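You operate a simulated robot arm through the tools that you are given. There is no shell and no other tool. Be economical: measure what you need, move in short steps, check, and stop when the job is done.

You are at the controls of a simulated two-armed robot. One attempt, no reset.

TASK
The wide carton lacks its handle: add the one its label names, pad it and close it.
Fine: take the lid off to the bench first; use the short bubble pad.

Only the result counts: the job must be done as asked and must still hold three seconds after the hand-in. Knocking over, shifting, dropping, spilling or breaking anything else fails it. A push-on lid holds only when it is set on centred and level and pressed home; a screw cap is set on level and turned clockwise until tight.

THE ROBOT
Two 7-joint arms with two-finger parallel grippers on one trunk, on a base that drives. Base frame: it is fixed to the floor where the robot stands at the start and does not move with it; the origin is under the middle of the robot, x ahead of it, y to its left, z up; the surface under the hand at the start is at about z = 800. Readings come in mm, rad, newtons and seconds.
The left shoulder is at the start at [50, 209, 1196], the right one opposite. With the tool pointing down near the work surface each hand reaches from about 100 to 900 mm from the robot's upright axis, wherever it stands, measured 20 degrees to its own side. Places, roughly: inside of the wide carton [500, 100, 800]; long bubble pad [500, 1250, 750]; top of the packing bench [700, 800, 800]; wide lid (27x21x7 cm) [500, 100, 900]. Payload 4.4 kg a hand.
The TCP of each hand is the grasp point between the finger pads, 23 mm short of the fingertips. In the tool frame z runs along the fingers and y along their closing line. Largest opening 94 mm; finger width 38, thickness 10; the body of the gripper, 54 by 96 mm, starts 39 mm behind the TCP.
Orientation is that of the tool frame in the base frame, as [roll, pitch, yaw] about the fixed x, y, z axes, in that order (R = Rz(yaw) Ry(pitch) Rx(roll)). With the fingers straight down and closing along the base's y, the tool's x points along the base's -x, its y along +y and its z along -z.

THE INTERFACE
- The arms move only by the tool drive_tool. It takes "left_commands", "right_commands" or both (then of equal length, played together; a hand with none holds still); each is text: rows parted by semicolons, each of 7 numbers parted by spaces: the shift along the tool's x, y, z in mm, then the turn, a rotation vector about the tool's x, y, z in rad, then the closure, from 0 (fully open) to 1 (shut). In form: dx dy dz ax ay az fingers; .... A call has 1 to 20 rows; each row is the pose to reach, as a shift and turn from the pose commanded when the call began, along the tool's axes at that moment. Rows are played at 5 a second. More than 50 mm and 0.15 rad between two rows, or a gripper value outside its range, and nothing of the call is played. A pose out of reach is approached as far as the arm can. The call stops where the force on the tool passes 60 N (or 10 N more than at its start, if that is more) or the arm is blocked; 0.2 s more then pass. Each finger travels about 108 mm/s and halts on what it meets, pressing with about 32 N; the grip force reading is that of the motor and also rises with nothing between the fingers. The clock runs only during rows and for 0.2 s after the last one: add rows that repeat a pose to give the fingers time. The reply holds the time, the measured pose of the TCP, the force on the tool along the base axes, the opening and the grip force, in the units named above and with some noise, with the torque about the TCP (base axes, N m) and any sound that the robot's microphone picked up, and new pictures: "pictures" is both (left out), scene, wrist or none (wrist: the cameras of the hands that moved).
- Cameras (640 x 400 px; columns grow to the right, rows downward): "scene" is now at [140.4, 35.3, 1355]; the picture's right is [0.45, -0.89, 0.00], its down [-0.61, -0.30, -0.73] and it looks along [0.66, 0.33, -0.68] (base axes); focal length 234 px, centre (320, 200). "left" rides on the left gripper at [86, -16, -75] in its tool frame; the picture's right is [0.18, 0.98, 0.00], its down [-0.58, 0.11, -0.81] and it looks along [-0.79, 0.15, 0.59] (tool axes); focal length 243 px, centre (320, 200). "right" rides on the right gripper at [86, 16, -75] in its tool frame; the picture's right is [-0.18, 0.98, 0.00], its down [-0.58, -0.11, -0.81] and it looks along [-0.79, -0.15, 0.59] (tool axes); focal length 243 px, centre (320, 200). There is no depth. A picture from a camera that has moved, and an enlarged one, comes with that camera's place and axes in the base frame and with its lens.
- lift_body(by): slides the trunk up (or, below 0, down) by that many mm; the arms and the scene camera ride with it, the base frame stays. It gives what a move gives, with no picture.
- roll_base(legs): drives the robot by 1 to 6 legs, each [ahead, left, turn to the left] in mm, mm and rad, along the robot's own axes; the way and the turn of a leg run together, so that a leg with both is an arc; at most 1500 mm and 3.142 rad a leg. The arms and the cameras ride along, it lands a little off, and it stops where it bumps. It gives what a move gives, and a new picture of the scene camera.
- turn_head(pan, tilt): turns the head with the scene camera to pan (to the left, within 1.396 rad either way) and tilt (down, from -0.506 to 1.204), counted from straight ahead of the robot. It gives what a move gives, and a new picture of the scene camera.
- close_up(camera, box): a new picture of the part [left, top, right, bottom] of that camera's present view, enlarged. It takes no simulated time.
- hand_in(): hands the job in; it is judged then, once.

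Go step by step. Nothing tells you exact positions but the pictures and the camera data: compare them with the known pose of the tool, close in by small moves and look again before you grip or let go. The budget is 120 turns and 260 pictures, counting those below and the enlarged ones. Unless the task says otherwise, let go and move clear before handing in, and close with one line.

The tools are called as a command line: name --argument value ..., lists and objects as JSON in quotes. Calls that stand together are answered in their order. drive_tool: Moves the arms, as the interface text tells. Its arguments: {"type":"object","properties":{"left_commands":{"type":"string"},"right_commands":{"type":"string"},"pictures":{"type":"string","enum":["both","scene","wrist","none"]}},"required":[]} The other tools are called the same way: lift_body (by) slides the trunk up or down; roll_base (legs) drives the base; turn_head (pan, tilt) turns the head that bears the scene camera; close_up (camera, box) takes an enlarged picture of a part of a camera's view; hand_in () hands the job in.

At the start:

```text
clock: 0.0
left_tool_pos: [383.0, 532.8, 1178.7]
left_tool_rot: [3.141, 0.002, -3.14]
left_contact_force: [0.4, -0.4, -0.8]
left_wrist_torque: [-0.03, 0.0, -0.03]
left_width: 93.9
left_gripper_force: 0.0
right_tool_pos: [424.9, 76.4, 1127.7]
right_tool_rot: [-3.14, 0.001, 3.142]
right_contact_force: [-0.2, 1.4, -0.3]
right_wrist_torque: [-0.01, 0.03, 0.01]
right_width: 94.2
right_gripper_force: 0.2
trunk travel left (down, up): [-275.0, 288.0]
robot x, y, heading: [-2.0, -3.2, 0.005]
head pan, tilt: [0.463, 0.747]
```

scene: 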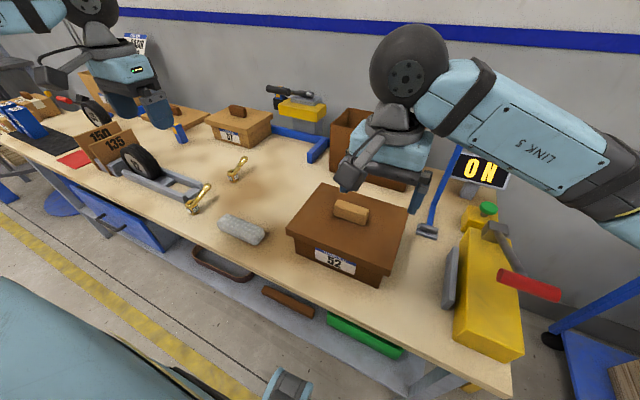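
right: 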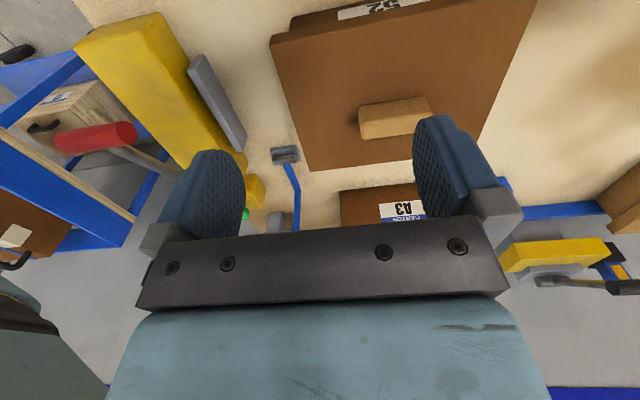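
left: 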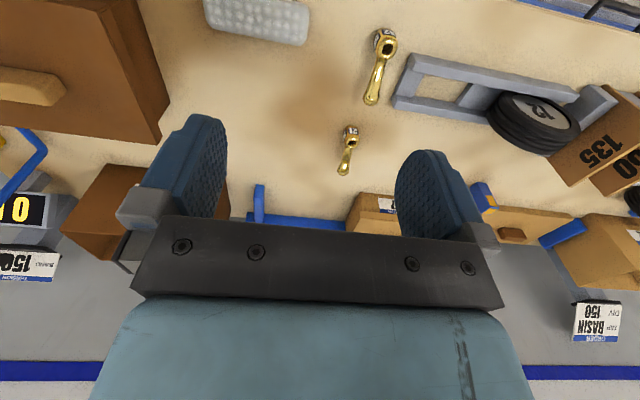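

I see the wide carton with a lid and label, two brass handles on the bench, and a bubble pad beside the carton. I'll enlarge the label, the handles and the other places first.

close_up --camera "scene" --box '[280, 230, 380, 290]'

close_up --camera "left" --box '[320, 0, 480, 190]'

close_up --camera "scene" --box '[0, 70, 280, 250]'

close_up --camera "left" --box '[0, 180, 160, 300]'

```text
6.40 times, centred on (330, 260) of scene
camera zoom: at [140.4, 35.3, 1355.0], right [0.45, -0.89, 0.0], down [-0.61, -0.3, -0.73], along [0.66, 0.33, -0.68], focal length 1494 px, centre (256, -184)
```

zoom: 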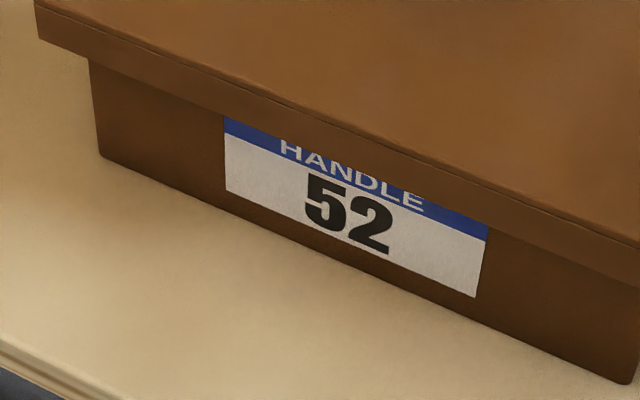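

```text
2.11 times, centred on (400, 95) of left
camera zoom: at [296.1, 516.3, 1253.2], right [-0.18, 0.98, 0.0], down [0.58, 0.11, 0.81], along [0.79, 0.15, -0.59], focal length 511 px, centre (152, 421)
```

zoom: 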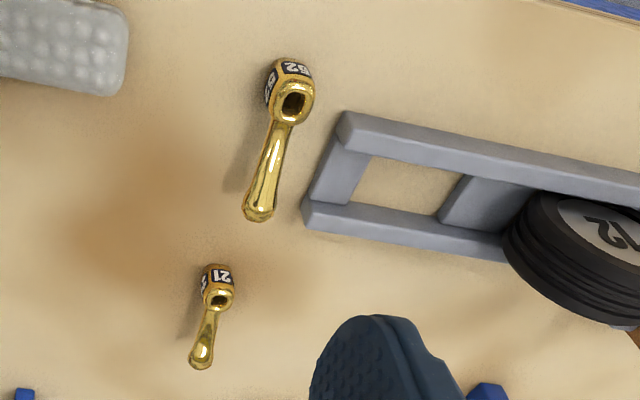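

```text
2.22 times, centred on (140, 160) of scene
camera zoom: at [140.4, 35.3, 1355.0], right [0.45, -0.89, 0.0], down [-0.61, -0.3, -0.73], along [0.66, 0.33, -0.68], focal length 519 px, centre (720, 289)
```

zoom: 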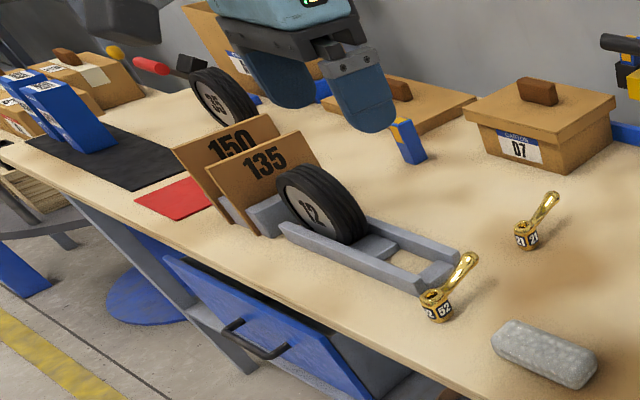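

```text
3.33 times, centred on (80, 240) of left
camera zoom: at [296.1, 516.3, 1253.2], right [-0.18, 0.98, 0.0], down [0.58, 0.11, 0.81], along [0.79, 0.15, -0.59], focal length 809 px, centre (1120, 67)
```

zoom: 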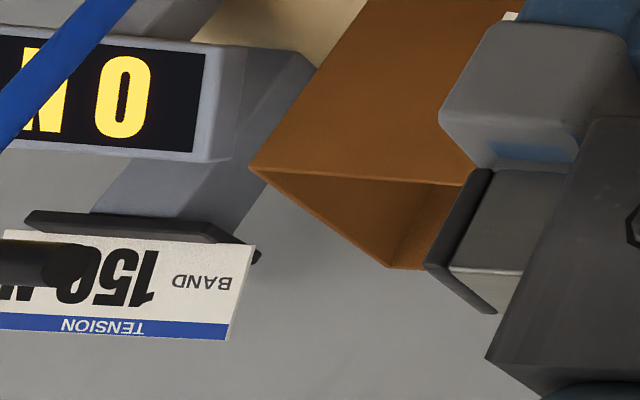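

The label says handle 52, which is the larger brass lever nearest the robot. I'll zoom on the lid knob, the pad and the floor items below to get geometry.

close_up --camera "scene" --box '[270, 170, 430, 290]'

close_up --camera "right" --box '[260, 0, 550, 190]'

close_up --camera "scene" --box '[170, 140, 290, 250]'

turn_head --pan 1.0 --tilt 0.65

```text
3.33 times, centred on (350, 230) of scene
camera zoom: at [140.4, 35.3, 1355.0], right [0.45, -0.89, 0.0], down [-0.61, -0.3, -0.73], along [0.66, 0.33, -0.68], focal length 778 px, centre (220, 100)
```

zoom: 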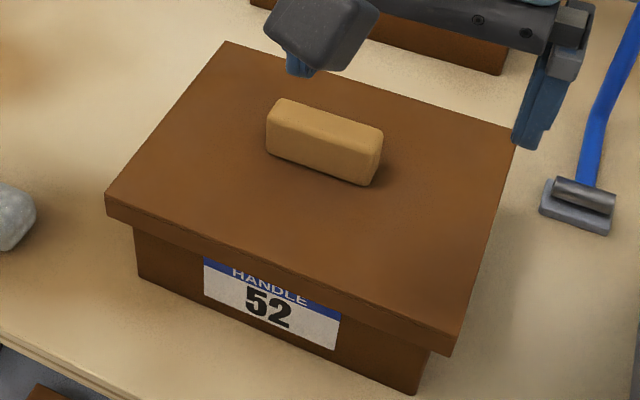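

```text
2.11 times, centred on (405, 95) of right
camera zoom: at [339.8, 93.7, 1202.9], right [0.18, 0.98, 0.0], down [0.58, -0.11, 0.81], along [0.79, -0.15, -0.59], focal length 511 px, centre (141, 421)
```

zoom: 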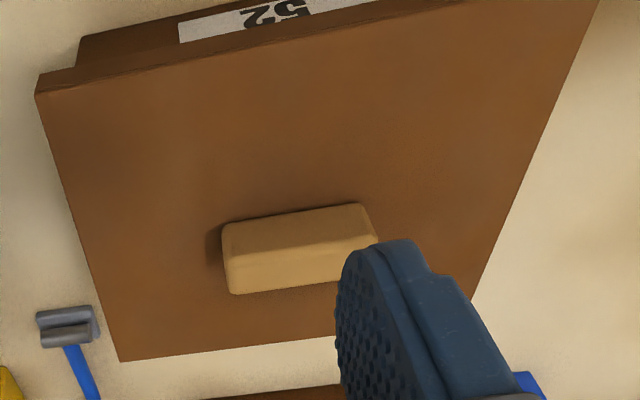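

```text
3.64 times, centred on (230, 195) of scene
camera zoom: at [140.4, 35.3, 1355.0], right [0.45, -0.89, 0.0], down [-0.61, -0.3, -0.73], along [0.66, 0.33, -0.68], focal length 849 px, centre (647, 218)
```

zoom: 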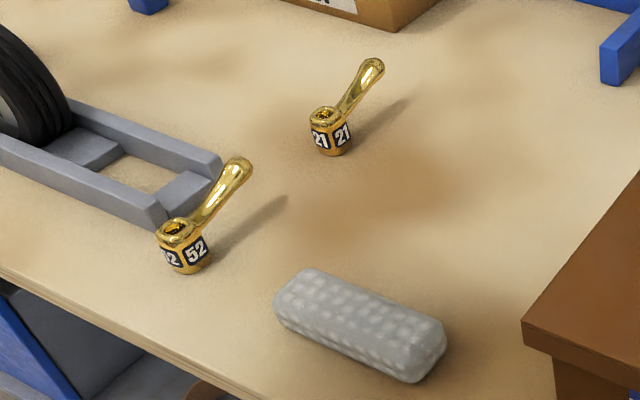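

```text
clock: 1.0
left_tool_pos: [383.3, 533.0, 1178.9]
left_tool_rot: [3.141, 0.0, -3.141]
left_contact_force: [0.8, 0.6, -0.3]
left_wrist_torque: [-0.01, 0.0, -0.01]
left_width: 94.2
left_gripper_force: 0.1
right_tool_pos: [424.4, 77.3, 1128.2]
right_tool_rot: [-3.139, 0.0, -3.142]
right_contact_force: [0.3, 0.1, -0.4]
right_wrist_torque: [-0.02, 0.02, 0.01]
right_width: 93.9
right_gripper_force: 0.1
trunk travel left (down, up): [-275.0, 288.0]
robot x, y, heading: [-3.5, 3.4, -0.004]
head pan, tilt: [1.0, 0.649]
camera scene: at [113.1, 71.2, 1363.3], right [0.84, -0.54, 0.0], down [-0.33, -0.51, -0.8], along [0.43, 0.67, -0.6], focal length 234 px, centre (320, 200)
```

scene: 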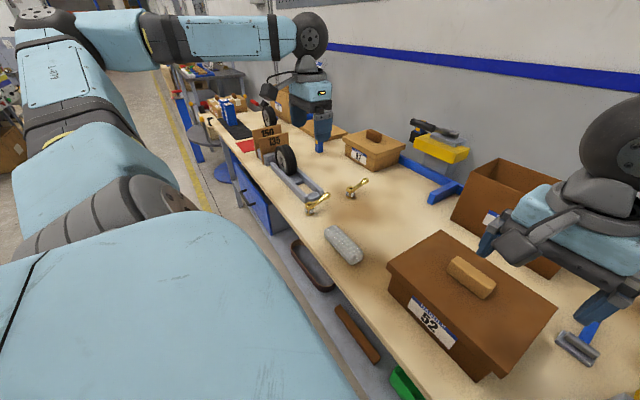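

The lid is nearly square to the base axes. I put its top centre at about (553, 157, 895) and the knob at about (560, 155), with its top at about 930. I'll bring the right hand above the knob, turned 90° so the fingers close along x.

drive_tool --right_commands "-12 7 11 0 0 0.143 0; -24 14 22 0 0 0.286 0; -36 21 33 0 0 0.429 0; -48 28 44 0 0 0.572 0; -60 35 55 0 0 0.715 0; -72 42 66 0 0 0.858 0; -84 49 77 0 0 1.001 0; -96 56 88 0 0 1.144 0; -108 63 99 0 0 1.287 0; -120 70 110 0 0 1.43 0; -134 78 120 0 0 1.571 0; -134 78 120 0 0 1.571 0"

```text
clock: 3.6
left_tool_pos: [382.9, 531.7, 1179.8]
left_tool_rot: [-3.141, -0.001, -3.141]
left_contact_force: [1.0, 0.2, -0.2]
left_wrist_torque: [0.0, -0.02, 0.0]
left_width: 94.0
left_gripper_force: 0.1
right_tool_pos: [559.4, 154.1, 1004.7]
right_tool_rot: [-3.141, 0.002, 1.569]
right_contact_force: [0.3, 0.4, -0.3]
right_wrist_torque: [0.0, -0.01, 0.01]
right_width: 94.4
right_gripper_force: 0.1
trunk travel left (down, up): [-275.0, 288.0]
robot x, y, heading: [2.4, -1.3, 0.003]
head pan, tilt: [1.0, 0.649]
camera scene: at [112.8, 70.9, 1363.3], right [0.84, -0.54, 0.0], down [-0.33, -0.51, -0.8], along [0.43, 0.67, -0.6], focal length 234 px, centre (320, 200)
camera right: at [576.6, 241.2, 1080.7], right [0.98, -0.19, 0.0], down [-0.11, -0.58, 0.81], along [-0.15, -0.79, -0.59], focal length 243 px, centre (320, 200)
```

scene: 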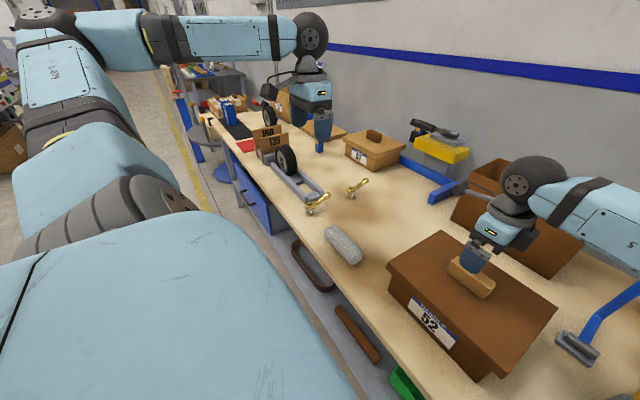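
right: 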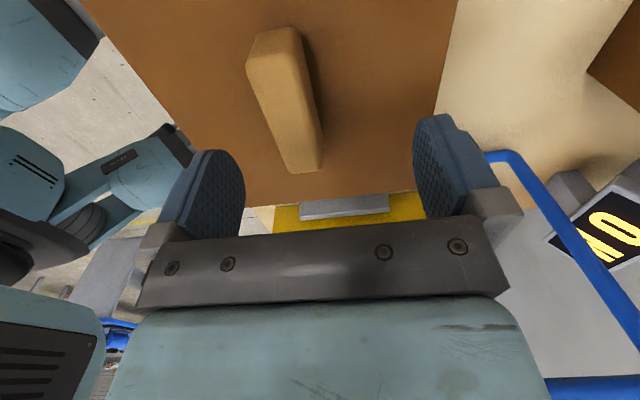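

The views now agree best on the knob at about (541, 153) with its top at about 945–950, so the lid top is near 912. I'll shift toward it, lower a little and look again.

drive_tool --right_commands "0 -18 0 0 0 0 0; 0 -18 20 0 0 0 0; 0 -18 20 0 0 0 0" --pictures "wrist"

turn_head --pan 0.3 --tilt 0.75

close_up --camera "scene" --box '[200, 130, 440, 280]'

```text
clock: 4.4
left_tool_pos: [382.0, 532.6, 1179.1]
left_tool_rot: [3.142, 0.001, 3.14]
left_contact_force: [0.3, -0.4, -0.1]
left_wrist_torque: [-0.01, 0.02, 0.05]
left_width: 94.2
left_gripper_force: 0.1
right_tool_pos: [539.2, 155.0, 984.4]
right_tool_rot: [-3.14, 0.003, 1.57]
right_contact_force: [-0.5, -0.7, 0.2]
right_wrist_torque: [-0.03, 0.03, -0.02]
right_width: 93.9
right_gripper_force: 0.0
trunk travel left (down, up): [-275.0, 288.0]
robot x, y, heading: [0.2, -4.0, 0.002]
head pan, tilt: [1.0, 0.649]
camera right: at [556.8, 241.6, 1060.0], right [0.98, -0.18, 0.0], down [-0.11, -0.58, 0.81], along [-0.15, -0.79, -0.59], focal length 243 px, centre (320, 200)
```

right: 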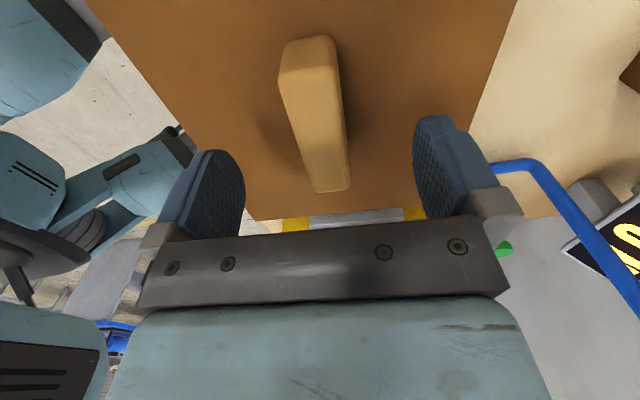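

```text
clock: 5.4
left_tool_pos: [382.9, 533.4, 1178.4]
left_tool_rot: [-3.141, -0.001, -3.141]
left_contact_force: [-0.5, 0.1, 0.2]
left_wrist_torque: [0.01, 0.01, 0.02]
left_width: 93.9
left_gripper_force: 0.1
right_tool_pos: [539.5, 154.4, 984.1]
right_tool_rot: [-3.141, 0.003, 1.57]
right_contact_force: [-0.5, 0.6, -0.2]
right_wrist_torque: [0.01, 0.0, 0.01]
right_width: 94.2
right_gripper_force: 0.1
trunk travel left (down, up): [-275.0, 288.0]
robot x, y, heading: [-2.1, 0.4, 0.001]
head pan, tilt: [0.3, 0.75]
camera scene: at [145.2, 22.8, 1354.7], right [0.3, -0.96, 0.0], down [-0.65, -0.2, -0.73], along [0.7, 0.22, -0.68], focal length 234 px, centre (320, 200)
```

scene: 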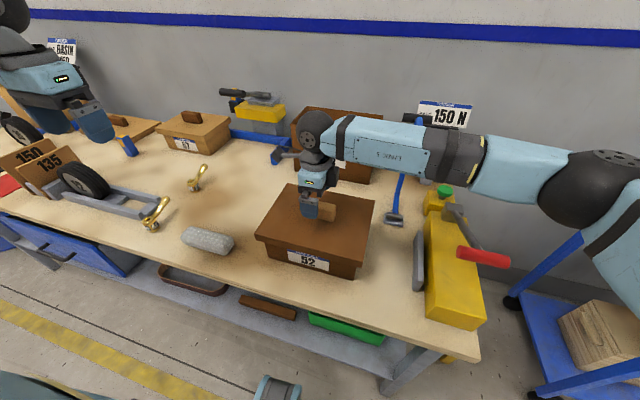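

```text
2.67 times, centred on (320, 205) of scene
camera zoom: at [145.2, 22.8, 1354.7], right [0.3, -0.96, 0.0], down [-0.65, -0.2, -0.73], along [0.7, 0.22, -0.68], focal length 623 px, centre (320, 187)
```

zoom: 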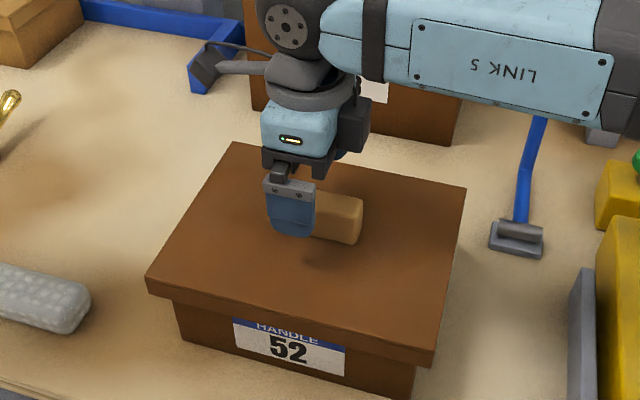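

The fingers straddle the knob squarely, though the hand sits about 8 mm too far along +y. I'll correct that and go down to TCP z 945.

drive_tool --right_commands "-8 0 15 0 0 0 0; -8 0 30 0 0 0 0; -8 0 39 0 0 0 0; -8 0 39 0 0 0 0"

close_up --camera "scene" --box '[270, 170, 370, 240]'

```text
clock: 6.4
left_tool_pos: [383.4, 532.0, 1179.4]
left_tool_rot: [-3.142, 0.0, 3.14]
left_contact_force: [1.0, -0.1, -0.3]
left_wrist_torque: [0.03, -0.01, 0.01]
left_width: 93.9
left_gripper_force: 0.0
right_tool_pos: [539.9, 146.6, 949.4]
right_tool_rot: [-3.141, 0.003, 1.571]
right_contact_force: [0.8, -0.2, -0.2]
right_wrist_torque: [0.01, 0.0, -0.01]
right_width: 93.9
right_gripper_force: 0.1
trunk travel left (down, up): [-275.0, 288.0]
robot x, y, heading: [0.5, 1.6, -0.001]
head pan, tilt: [0.3, 0.75]
camera scene: at [145.2, 22.7, 1354.7], right [0.3, -0.96, 0.0], down [-0.65, -0.2, -0.73], along [0.7, 0.22, -0.68], focal length 234 px, centre (320, 200)
camera right: at [557.6, 233.6, 1023.9], right [0.98, -0.18, 0.0], down [-0.11, -0.58, 0.81], along [-0.15, -0.79, -0.59], focal length 243 px, centre (320, 200)
```

scene: 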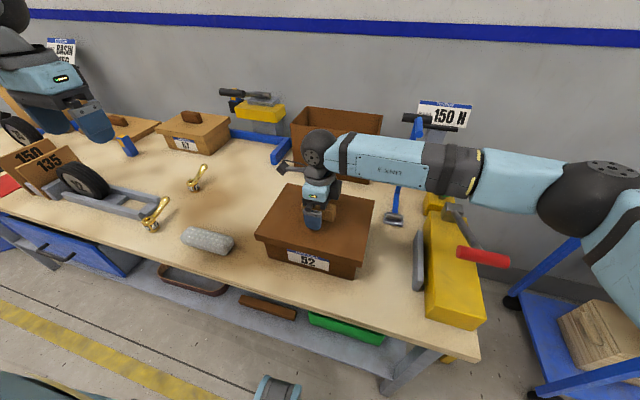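
right: 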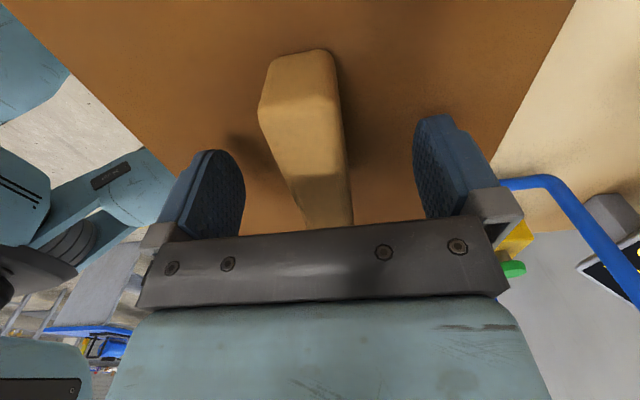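

```text
5.71 times, centred on (320, 205) of scene
camera zoom: at [145.2, 22.7, 1354.7], right [0.3, -0.96, 0.0], down [-0.65, -0.2, -0.73], along [0.7, 0.22, -0.68], focal length 1334 px, centre (320, 171)
```

zoom: 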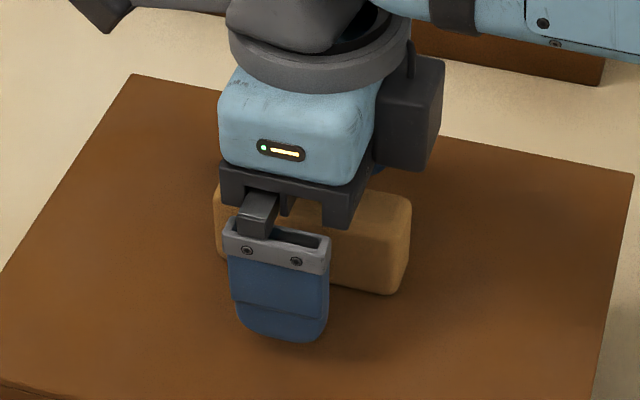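

The hand is centred on the knob. I'll lower 8 mm and close.

drive_tool --right_commands "0 0 8 0 0 0 0; 0 0 8 0 0 0 0.5; 0 0 8 0 0 0 1; 0 0 8 0 0 0 1; 0 0 8 0 0 0 1; 0 0 8 0 0 0 1" --pictures "wrist"

close_up --camera "scene" --box '[270, 170, 370, 240]'

```text
clock: 7.8
left_tool_pos: [382.2, 532.6, 1179.8]
left_tool_rot: [-3.141, 0.001, -3.141]
left_contact_force: [-0.8, 0.0, 0.0]
left_wrist_torque: [0.03, -0.04, 0.02]
left_width: 94.1
left_gripper_force: 0.0
right_tool_pos: [540.3, 147.5, 941.4]
right_tool_rot: [3.141, 0.002, 1.569]
right_contact_force: [0.1, 0.4, -0.1]
right_wrist_torque: [0.03, -0.03, 0.01]
right_width: 27.6
right_gripper_force: 32.0
trunk travel left (down, up): [-275.0, 288.0]
robot x, y, heading: [-0.0, -0.1, -0.005]
head pan, tilt: [0.3, 0.75]
camera right: at [557.9, 233.8, 1016.7], right [0.98, -0.18, 0.0], down [-0.11, -0.58, 0.81], along [-0.15, -0.79, -0.59], focal length 243 px, centre (320, 200)
```

right: 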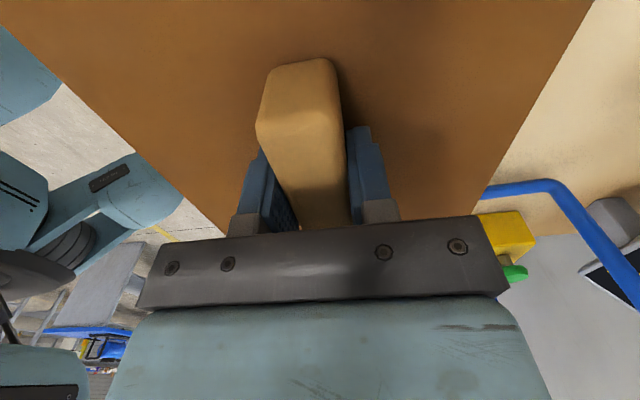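

```text
5.71 times, centred on (320, 205) of scene
camera zoom: at [145.2, 22.7, 1354.7], right [0.3, -0.96, 0.0], down [-0.65, -0.2, -0.73], along [0.7, 0.22, -0.68], focal length 1334 px, centre (320, 171)
```

zoom: 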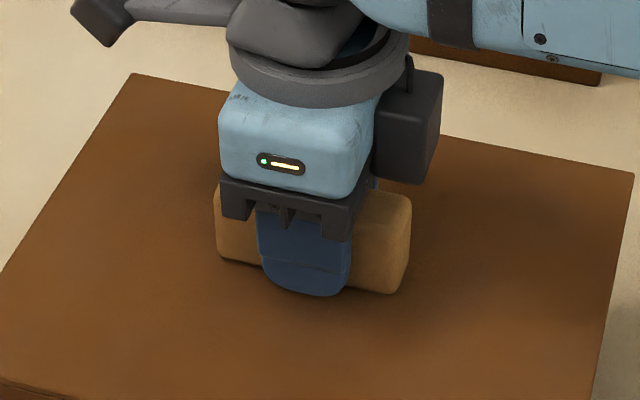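

The grip is good and closed on 27.6 mm. The seated pose is TCP (540, 147.5, 941.4). I'll lift straight up.

drive_tool --right_commands "0 0 -10 0 0 0 1; 0 0 -20 0 0 0 1; 0 0 -40 0 0 0 1; 0 0 -70 0 0 0 1; 0 0 -110 0 0 0 1; 0 0 -150 0 0 0 1; 0 0 -150 0 0 0 1"

```text
clock: 9.4
left_tool_pos: [383.5, 532.5, 1179.6]
left_tool_rot: [3.14, 0.002, -3.142]
left_contact_force: [0.1, -0.1, 0.6]
left_wrist_torque: [-0.04, -0.01, -0.01]
left_width: 94.0
left_gripper_force: 0.0
right_tool_pos: [539.4, 146.1, 1089.3]
right_tool_rot: [3.14, 0.002, 1.572]
right_contact_force: [-0.2, -0.6, -1.2]
right_wrist_torque: [-0.03, 0.01, -0.02]
right_width: 27.6
right_gripper_force: 32.1
trunk travel left (down, up): [-275.0, 288.0]
robot x, y, heading: [1.1, 1.4, 0.001]
head pan, tilt: [0.3, 0.75]
camera scene: at [145.8, 22.6, 1354.6], right [0.3, -0.96, 0.0], down [-0.65, -0.2, -0.73], along [0.7, 0.22, -0.68], focal length 234 px, centre (320, 200)
camera right: at [557.7, 233.7, 1165.1], right [0.98, -0.18, 0.0], down [-0.11, -0.58, 0.81], along [-0.15, -0.79, -0.59], focal length 243 px, centre (320, 200)
```

scene: 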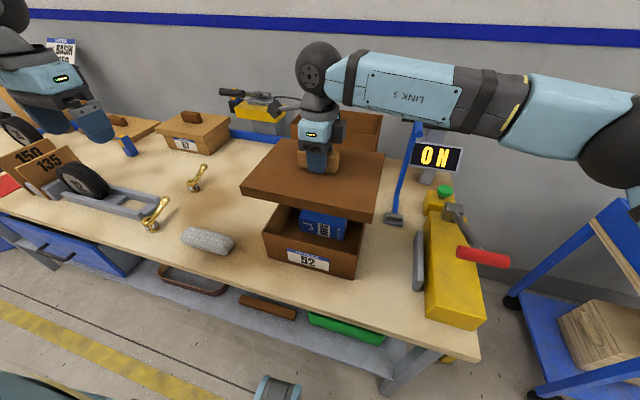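
right: 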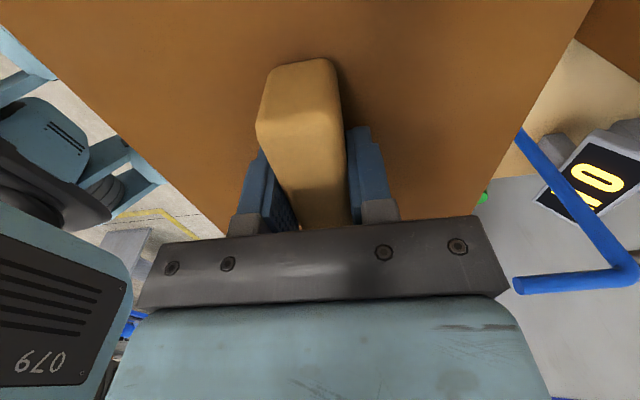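

The lid came off cleanly, and there is a blue box already inside the carton. I'll carry the lid high to the free bench area around (640, 430).

drive_tool --right_commands "40 14 0 0 0 0 1; 80 28 0 0 0 0 1; 120 42 0 0 0 0 1; 160 56 0 0 0 0 1; 200 70 0 0 0 0 1; 240 85 0 0 0 0 1; 280 100 0 0 0 0 1; 283 100 0 0 0 0 1; 283 100 0 0 0 0 1"

```text
clock: 11.4
left_tool_pos: [383.2, 532.9, 1179.7]
left_tool_rot: [3.141, 0.0, 3.141]
left_contact_force: [0.3, -0.3, 0.0]
left_wrist_torque: [-0.02, 0.01, 0.01]
left_width: 93.9
left_gripper_force: 0.1
right_tool_pos: [589.1, 266.3, 1092.2]
right_tool_rot: [3.141, 0.002, 1.571]
right_contact_force: [0.1, -0.4, -1.6]
right_wrist_torque: [0.02, 0.01, 0.01]
right_width: 27.5
right_gripper_force: 31.6
right hand out of reach, approached as far as the arm can: row 4, 5, 6, 7, 8, 9
trunk travel left (down, up): [-275.0, 288.0]
robot x, y, heading: [-0.4, 1.1, -0.002]
head pan, tilt: [0.3, 0.75]
camera scene: at [145.4, 22.7, 1354.7], right [0.3, -0.96, 0.0], down [-0.65, -0.2, -0.73], along [0.7, 0.22, -0.68], focal length 234 px, centre (320, 200)
camera right: at [605.9, 352.4, 1165.9], right [0.98, -0.18, 0.0], down [-0.11, -0.58, 0.81], along [-0.15, -0.79, -0.59], focal length 243 px, centre (320, 200)
```

scene: 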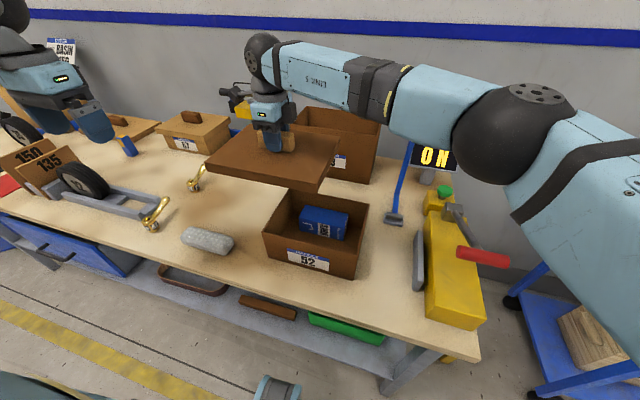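
right: 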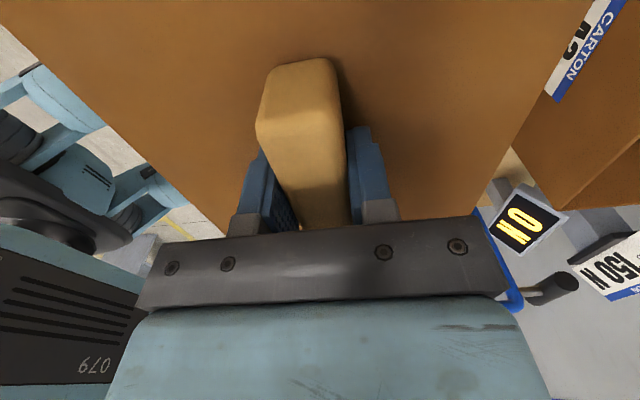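

The right arm runs out of reach at y≈266. I'll roll the base 170 mm to the left, parallel to the bench, with the lid held high.

roll_base --legs '[[0, 170, 0]]'

```text
clock: 13.6
left_tool_pos: [385.9, 703.9, 1179.2]
left_tool_rot: [3.14, 0.001, 3.135]
left_contact_force: [-0.6, 1.3, -0.3]
left_wrist_torque: [-0.01, 0.02, 0.0]
left_width: 93.8
left_gripper_force: 0.1
right_tool_pos: [591.4, 436.5, 1090.7]
right_tool_rot: [3.141, 0.0, 1.568]
right_contact_force: [0.2, -0.1, -0.8]
right_wrist_torque: [-0.02, -0.02, 0.0]
right_width: 27.6
right_gripper_force: 31.6
trunk travel left (down, up): [-275.0, 288.0]
robot x, y, heading: [0.4, 171.2, -0.004]
head pan, tilt: [0.3, 0.75]
camera scene: at [145.9, 195.3, 1354.7], right [0.29, -0.96, 0.0], down [-0.65, -0.2, -0.73], along [0.7, 0.21, -0.68], focal length 234 px, centre (320, 200)
```

scene: 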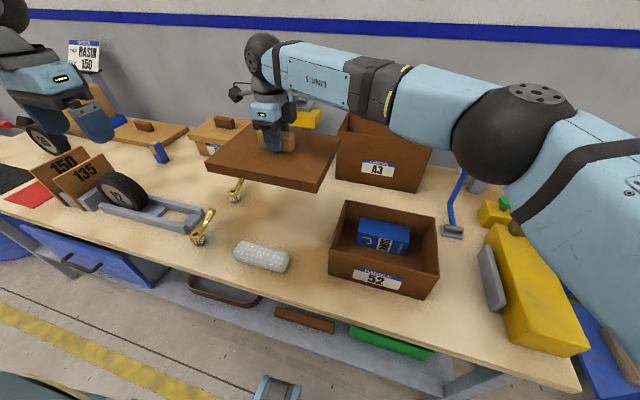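

The lid hangs over free bench but about 50 mm too near the pad. I'll roll another 110 mm left, then move the hand back and further out.

roll_base --legs '[[0, 110, 0]]'

drive_tool --right_commands "-40 0 0 0 0 0 1; -80 10 0 0 0 0 1; -110 30 0 0 0 0 1; -110 60 0 0 0 0 1; -110 60 0 0 0 0 1; -110 60 0 0 0 0 1" --pictures "scene"

```text
clock: 15.2
left_tool_pos: [388.3, 810.5, 1178.6]
left_tool_rot: [3.141, 0.0, 3.135]
left_contact_force: [0.3, 0.7, -1.2]
left_wrist_torque: [0.04, -0.03, -0.03]
left_width: 94.3
left_gripper_force: 0.2
right_tool_pos: [592.4, 542.0, 1091.4]
right_tool_rot: [3.141, 0.002, 1.564]
right_contact_force: [0.2, -0.2, -0.9]
right_wrist_torque: [-0.01, 0.0, 0.02]
right_width: 27.7
right_gripper_force: 32.0
trunk travel left (down, up): [-275.0, 288.0]
robot x, y, heading: [1.4, 280.4, -0.004]
head pan, tilt: [0.3, 0.75]
camera scene: at [146.5, 303.6, 1354.7], right [0.29, -0.96, 0.0], down [-0.65, -0.2, -0.73], along [0.7, 0.21, -0.68], focal length 234 px, centre (320, 200)
```

scene: 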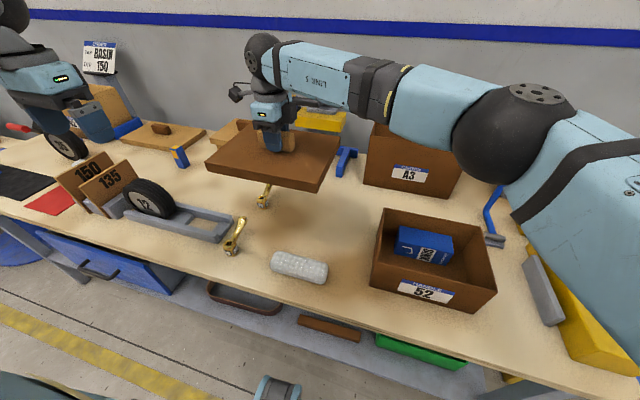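

```text
clock: 16.6
left_tool_pos: [387.2, 811.5, 1179.1]
left_tool_rot: [-3.141, 0.001, 3.133]
left_contact_force: [-0.6, 0.2, 0.2]
left_wrist_torque: [0.01, -0.01, 0.02]
left_width: 93.7
left_gripper_force: 0.1
right_tool_pos: [650.9, 432.4, 1089.5]
right_tool_rot: [3.141, 0.004, 1.566]
right_contact_force: [-0.7, 0.6, -1.0]
right_wrist_torque: [0.02, 0.02, -0.03]
right_width: 27.5
right_gripper_force: 32.2
trunk travel left (down, up): [-275.0, 288.0]
robot x, y, heading: [-0.1, 280.7, -0.005]
head pan, tilt: [0.3, 0.75]
camera scene: at [146.7, 303.6, 1354.6], right [0.29, -0.96, 0.0], down [-0.65, -0.2, -0.73], along [0.7, 0.21, -0.68], focal length 234 px, centre (320, 200)
```

scene: 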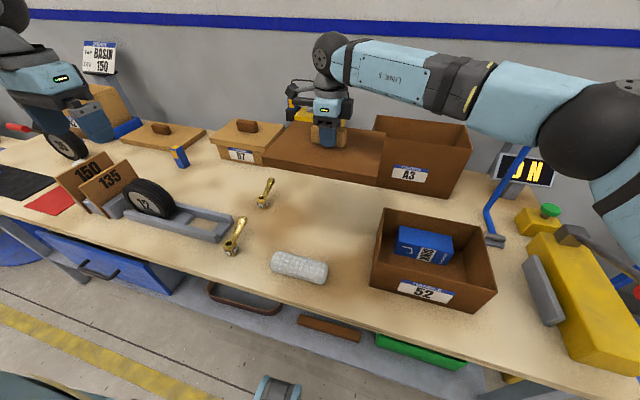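

The lid now hangs over clear bench around (651, 432). I'll lower it most of the way, then creep.

drive_tool --right_commands "0 0 40 0 0 0 1; 0 0 80 0 0 0 1; 0 0 120 0 0 0 1; 0 0 155 0 0 0 1; 0 0 180 0 0 0 1; 0 0 195 0 0 0 1; 0 0 195 0 0 0 1"

```text
clock: 18.2
left_tool_pos: [387.4, 811.6, 1179.7]
left_tool_rot: [-3.141, 0.0, 3.136]
left_contact_force: [0.2, -0.2, -0.3]
left_wrist_torque: [0.01, 0.03, 0.02]
left_width: 93.8
left_gripper_force: 0.1
right_tool_pos: [651.8, 432.2, 897.5]
right_tool_rot: [-3.141, 0.002, 1.564]
right_contact_force: [-0.1, -0.6, -0.8]
right_wrist_torque: [-0.02, 0.03, 0.01]
right_width: 27.7
right_gripper_force: 32.1
trunk travel left (down, up): [-275.0, 288.0]
robot x, y, heading: [0.8, 278.8, -0.007]
head pan, tilt: [0.3, 0.75]
camera scene: at [146.4, 303.5, 1354.7], right [0.29, -0.96, 0.0], down [-0.65, -0.2, -0.73], along [0.7, 0.21, -0.68], focal length 234 px, centre (320, 200)
camera right: at [668.9, 518.5, 972.1], right [0.98, -0.19, 0.0], down [-0.11, -0.58, 0.81], along [-0.15, -0.79, -0.59], focal length 243 px, centre (320, 200)
```

scene: 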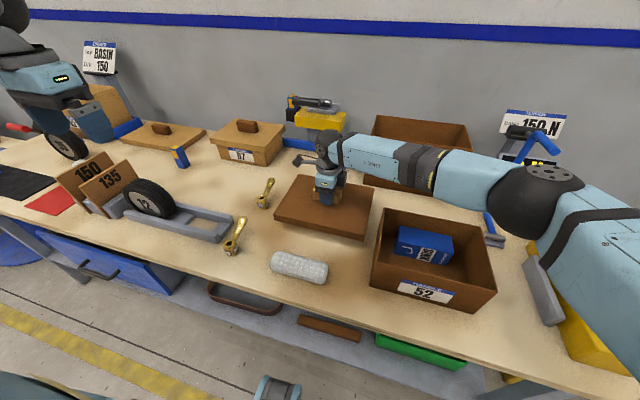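
right: 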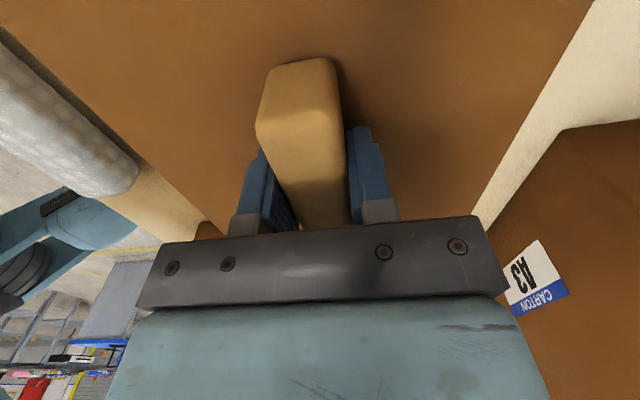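

Clearances look good. I'm creeping down to touch the bench.

drive_tool --right_commands "0 0 8 0 0 0 1; 0 0 16 0 0 0 1; 0 0 22 0 0 0 1; 0 0 25 0 0 0 1; 0 0 25 0 0 0 1" --pictures "none"

close_up --camera "scene" --box '[250, 140, 400, 250]'

```text
clock: 19.4
left_tool_pos: [387.5, 811.8, 1179.4]
left_tool_rot: [3.14, -0.001, 3.135]
left_contact_force: [0.0, -0.1, 0.1]
left_wrist_torque: [0.01, 0.04, 0.01]
left_width: 94.1
left_gripper_force: 0.0
right_tool_pos: [649.4, 432.8, 871.1]
right_tool_rot: [3.141, 0.003, 1.564]
right_contact_force: [0.4, -0.2, -0.7]
right_wrist_torque: [-0.03, -0.02, 0.0]
right_width: 27.6
right_gripper_force: 32.2
trunk travel left (down, up): [-275.0, 288.0]
robot x, y, heading: [1.9, 278.8, -0.006]
head pan, tilt: [0.3, 0.75]
```

```text
3.64 times, centred on (325, 195) of scene
camera zoom: at [146.5, 303.5, 1354.7], right [0.29, -0.96, 0.0], down [-0.65, -0.2, -0.73], along [0.7, 0.21, -0.68], focal length 849 px, centre (302, 218)
```

zoom: 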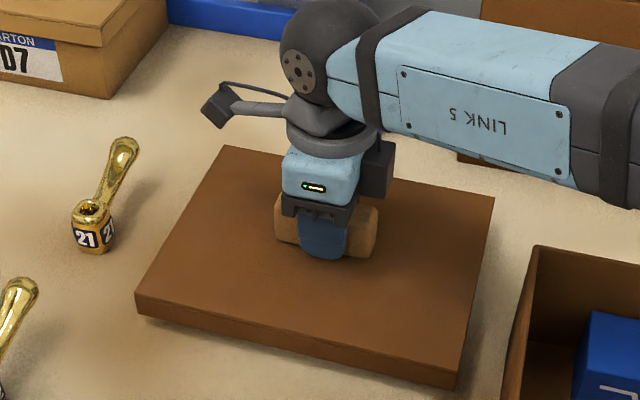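

Not touching yet, with a gap still visible underneath. I'll continue down in small steps.

drive_tool --right_commands "0 0 3 0 0 0 1; 0 0 6 0 0 0 1; 0 0 9 0 0 0 1; 0 0 12 0 0 0 1; 0 0 15 0 0 0 1" --pictures "none"

close_up --camera "scene" --box '[250, 140, 400, 250]'

```text
clock: 20.6
left_tool_pos: [387.8, 810.8, 1178.6]
left_tool_rot: [3.142, 0.0, 3.136]
left_contact_force: [0.7, 0.7, -0.7]
left_wrist_torque: [0.01, -0.02, -0.03]
left_width: 94.1
left_gripper_force: 0.0
right_tool_pos: [651.2, 432.7, 856.2]
right_tool_rot: [-3.14, 0.002, 1.566]
right_contact_force: [-0.8, -0.2, -0.9]
right_wrist_torque: [-0.03, 0.01, 0.0]
right_width: 27.8
right_gripper_force: 32.1
trunk travel left (down, up): [-275.0, 288.0]
robot x, y, heading: [3.1, 282.6, -0.009]
head pan, tilt: [0.3, 0.75]
```

```text
3.64 times, centred on (325, 195) of scene
camera zoom: at [146.6, 303.5, 1354.7], right [0.29, -0.96, 0.0], down [-0.65, -0.2, -0.73], along [0.7, 0.21, -0.68], focal length 849 px, centre (302, 218)
```

zoom: 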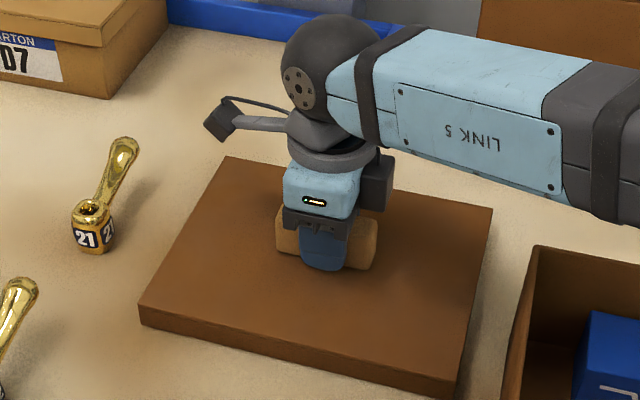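

drive_tool --right_commands "0 0 2 0 0 0 1; 0 0 4 0 0 0 1; 0 0 6 0 0 0 1; 0 0 8 0 0 0 1; 0 0 10 0 0 0 1" --pictures "none"

close_up --camera "scene" --box '[250, 140, 400, 250]'

```text
clock: 21.8
left_tool_pos: [386.2, 810.8, 1181.2]
left_tool_rot: [3.139, 0.004, 3.133]
left_contact_force: [-0.5, -0.5, 0.8]
left_wrist_torque: [0.01, -0.01, 0.03]
left_width: 93.9
left_gripper_force: 0.0
right_tool_pos: [652.2, 432.0, 850.0]
right_tool_rot: [3.138, 0.0, 1.563]
right_contact_force: [10.9, 1.4, 31.6]
right_wrist_torque: [0.06, 0.59, 0.13]
right_width: 27.8
right_gripper_force: 31.9
trunk travel left (down, up): [-275.0, 288.0]
robot x, y, heading: [0.9, 279.0, -0.008]
head pan, tilt: [0.3, 0.75]
```

```text
3.64 times, centred on (325, 195) of scene
camera zoom: at [143.9, 302.8, 1355.3], right [0.29, -0.96, 0.0], down [-0.65, -0.2, -0.73], along [0.7, 0.21, -0.68], focal length 849 px, centre (302, 218)
```

zoom: 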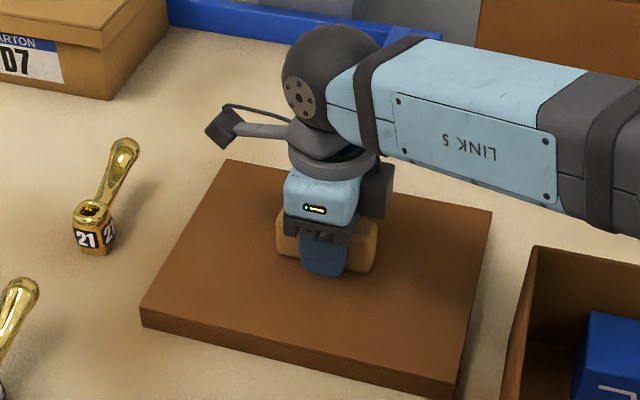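

The lid rests on the bench at TCP z≈850. I'll ease off, open and rise.

drive_tool --right_commands "0 0 -2 0 0 0 1; 0 0 -3 0 0 0 0.6; 0 0 -3 0 0 0 0; 0 0 -3 0 0 0 0; 0 0 -3 0 0 0 0; 0 0 -30 0 0 0 0; 0 0 -70 0 0 0 0; 0 0 -120 0 0 0 0; 0 0 -170 0 0 0 0; 0 0 -210 0 0 0 0; 0 0 -210 0 0 0 0"

```text
clock: 24.2
left_tool_pos: [389.1, 811.0, 1179.7]
left_tool_rot: [3.139, 0.0, 3.135]
left_contact_force: [0.2, -0.3, -0.2]
left_wrist_torque: [-0.01, 0.02, 0.02]
left_width: 93.9
left_gripper_force: 0.0
right_tool_pos: [649.1, 429.1, 1057.1]
right_tool_rot: [-3.142, 0.004, 1.562]
right_contact_force: [0.2, 0.3, 0.3]
right_wrist_torque: [-0.01, -0.01, 0.0]
right_width: 94.0
right_gripper_force: 0.1
trunk travel left (down, up): [-275.0, 288.0]
robot x, y, heading: [2.4, 278.0, -0.004]
head pan, tilt: [0.3, 0.75]
camera scene: at [146.7, 303.4, 1354.6], right [0.29, -0.96, 0.0], down [-0.65, -0.2, -0.73], along [0.7, 0.21, -0.68], focal length 234 px, centre (320, 200)
camera right: at [668.0, 516.6, 1132.6], right [0.98, -0.19, 0.0], down [-0.11, -0.58, 0.81], along [-0.15, -0.79, -0.59], focal length 243 px, centre (320, 200)
```

scene: 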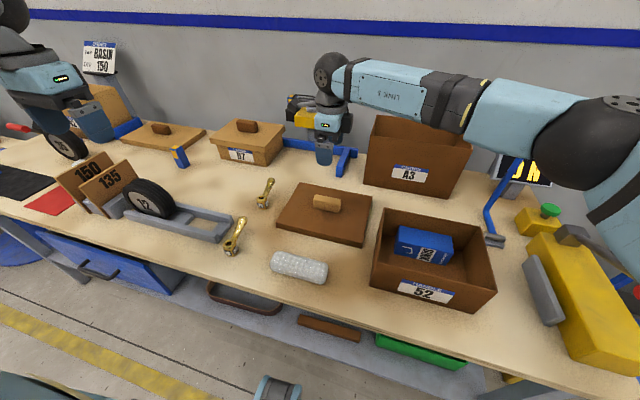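
right: 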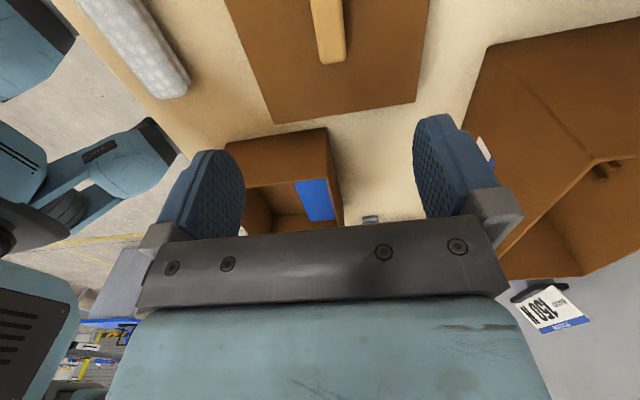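

The lid is safely on the bench. Next I'll study handle 52 and the carton's interior.

close_up --camera "scene" --box '[205, 170, 345, 290]'

close_up --camera "scene" --box '[355, 200, 505, 320]'

drive_tool --left_commands "-20 -40 30 0 0 0 0; -40 -80 60 0 0 0 0; -40 -120 90 0 0 0 0; -40 -130 120 0 0 0 0; -40 -130 120 0 0 0 0" --pictures "both"

```text
3.33 times, centred on (275, 230) of scene
camera zoom: at [146.7, 303.4, 1354.6], right [0.29, -0.96, 0.0], down [-0.65, -0.2, -0.73], along [0.7, 0.21, -0.68], focal length 778 px, centre (470, 100)
```

zoom: 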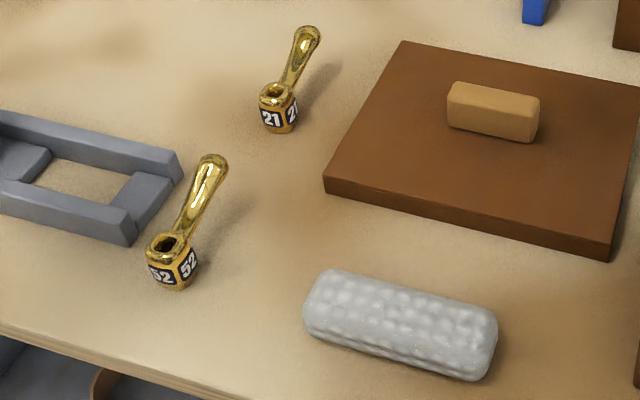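

```text
3.33 times, centred on (430, 260) of scene
camera zoom: at [146.7, 303.4, 1354.6], right [0.29, -0.96, 0.0], down [-0.65, -0.2, -0.73], along [0.7, 0.21, -0.68], focal length 778 px, centre (-47, 0)
```

zoom: 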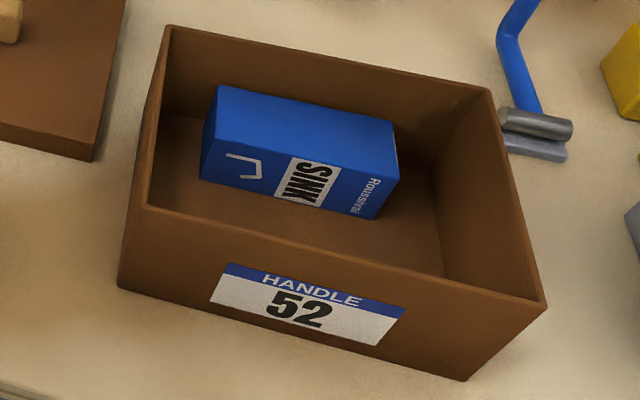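

```text
refused: row 1 steps farther than a row can; nothing moved
```

The handle's hub is at about (441, 650) with the lever rising toward +x, and the front strip of the carton is free for it. I'll bring the left hand over it for a closer look.

drive_tool --left_commands "-12 -32 28 0 0 0 0; -24 -64 56 0 0 0 0; -36 -96 84 0 0 0 0; -48 -128 112 0 0 0 0; -52 -161 150 0 0 0 0; -52 -161 150 0 0 0 0" --pictures "both"

close_up --camera "left" --box '[220, 0, 440, 160]'

```text
refused: row 5 steps farther than a row can; nothing moved
```

```text
2.50 times, centred on (330, 80) of left
camera zoom: at [300.9, 796.0, 1253.2], right [-0.18, 0.98, 0.0], down [0.58, 0.1, 0.81], along [0.79, 0.14, -0.59], focal length 606 px, centre (295, 500)
```

zoom: 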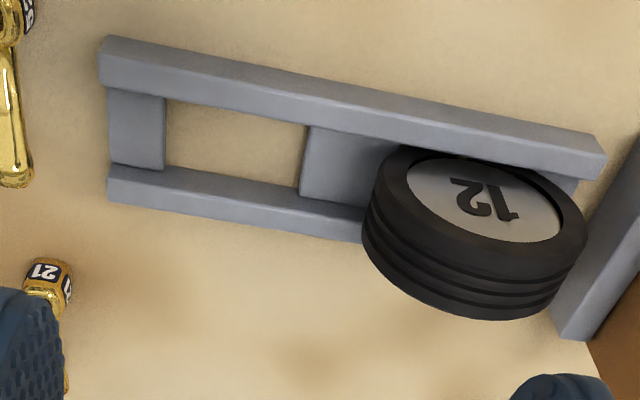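

drive_tool --left_commands "-10 -28 25 0 0 0 0; -20 -56 50 0 0 0 0; -30 -84 75 0 0 0 0; -40 -112 100 0 0 0 0; -50 -140 125 0 0 0 0; -52 -161 150 0 0 0 0; -52 -161 150 0 0 0 0" --pictures "both"

close_up --camera "left" --box '[240, 0, 420, 150]'

```text
clock: 25.8
left_tool_pos: [442.0, 650.2, 1029.1]
left_tool_rot: [-3.141, 0.002, 3.134]
left_contact_force: [-0.3, 0.4, 0.5]
left_wrist_torque: [0.03, 0.01, 0.02]
left_width: 93.9
left_gripper_force: 0.2
right_tool_pos: [648.8, 431.6, 1057.5]
right_tool_rot: [3.141, 0.001, 1.563]
right_contact_force: [0.0, 1.0, -0.6]
right_wrist_torque: [0.0, -0.03, 0.01]
right_width: 94.0
right_gripper_force: 0.0
trunk travel left (down, up): [-275.0, 288.0]
robot x, y, heading: [1.1, 281.5, -0.01]
head pan, tilt: [0.3, 0.75]
camera scene: at [145.7, 303.8, 1354.8], right [0.29, -0.96, 0.0], down [-0.65, -0.2, -0.73], along [0.7, 0.21, -0.68], focal length 234 px, centre (320, 200)
camera left: at [354.2, 634.1, 1103.7], right [-0.18, 0.98, 0.0], down [0.58, 0.1, 0.81], along [0.79, 0.14, -0.59], focal length 243 px, centre (320, 200)
```

scene: 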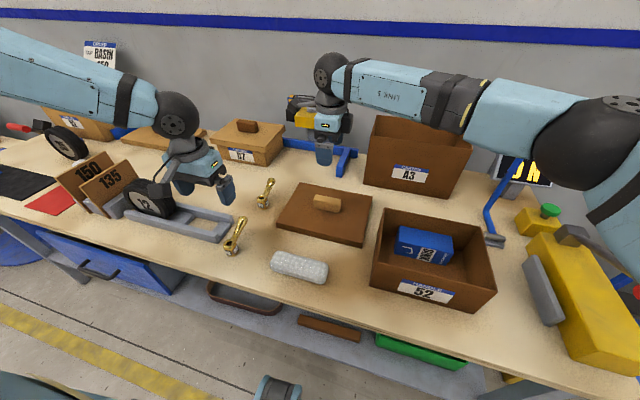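
left: 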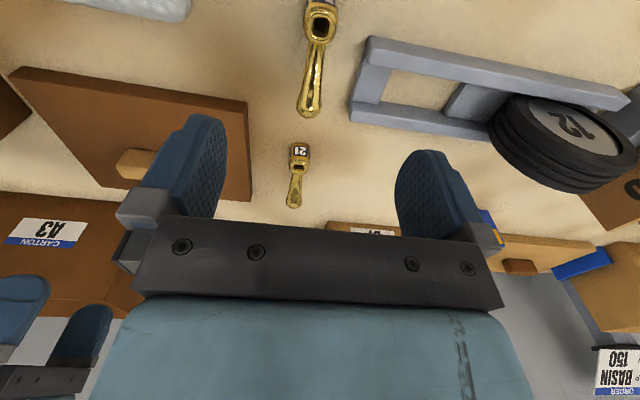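

```text
2.67 times, centred on (330, 75) of left
camera zoom: at [354.2, 634.1, 1103.7], right [-0.18, 0.98, 0.0], down [0.58, 0.1, 0.81], along [0.79, 0.14, -0.59], focal length 647 px, centre (293, 533)
```

zoom: 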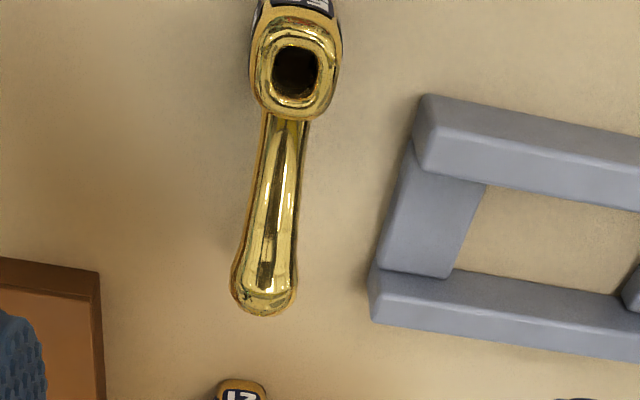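

The hub is at (441.5, 650.5) with its top at about 840 and is about 31 mm wide, and the lever runs along +x. The grey rack is close at y≈698, so I'll narrow the fingers to about 47 mm before descending.

drive_tool --left_commands "0 0 40 0 0 0 0.25; 0 0 80 0 0 0 0.5; 0 0 120 0 0 0 0.5; 0 0 140 0 0 0 0.5; 0 0 140 0 0 0 0.5" --pictures "wrist"

close_up --camera "scene" --box '[180, 150, 290, 270]'

```text
clock: 27.0
left_tool_pos: [438.3, 649.9, 889.4]
left_tool_rot: [-3.14, 0.0, 3.134]
left_contact_force: [0.3, 0.0, 0.2]
left_wrist_torque: [-0.01, -0.01, 0.02]
left_width: 47.1
left_gripper_force: 0.1
right_tool_pos: [648.7, 430.8, 1058.9]
right_tool_rot: [3.141, 0.001, 1.564]
right_contact_force: [-0.7, -0.1, 0.7]
right_wrist_torque: [-0.04, 0.0, 0.04]
right_width: 93.8
right_gripper_force: 0.1
trunk travel left (down, up): [-275.0, 288.0]
robot x, y, heading: [3.2, 279.1, -0.008]
head pan, tilt: [0.3, 0.75]
camera left: at [352.4, 634.2, 963.2], right [-0.18, 0.98, 0.0], down [0.58, 0.1, 0.81], along [0.79, 0.14, -0.59], focal length 243 px, centre (320, 200)
```

left: 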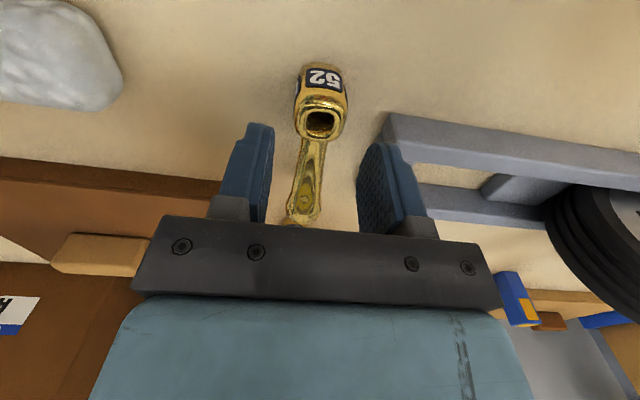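

```text
3.33 times, centred on (235, 210) of scene
camera zoom: at [146.2, 303.3, 1354.7], right [0.29, -0.96, 0.0], down [-0.65, -0.2, -0.73], along [0.7, 0.21, -0.68], focal length 778 px, centre (603, 167)
```

zoom: 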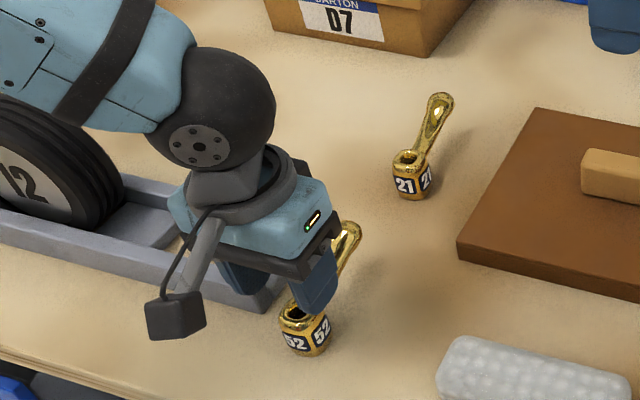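

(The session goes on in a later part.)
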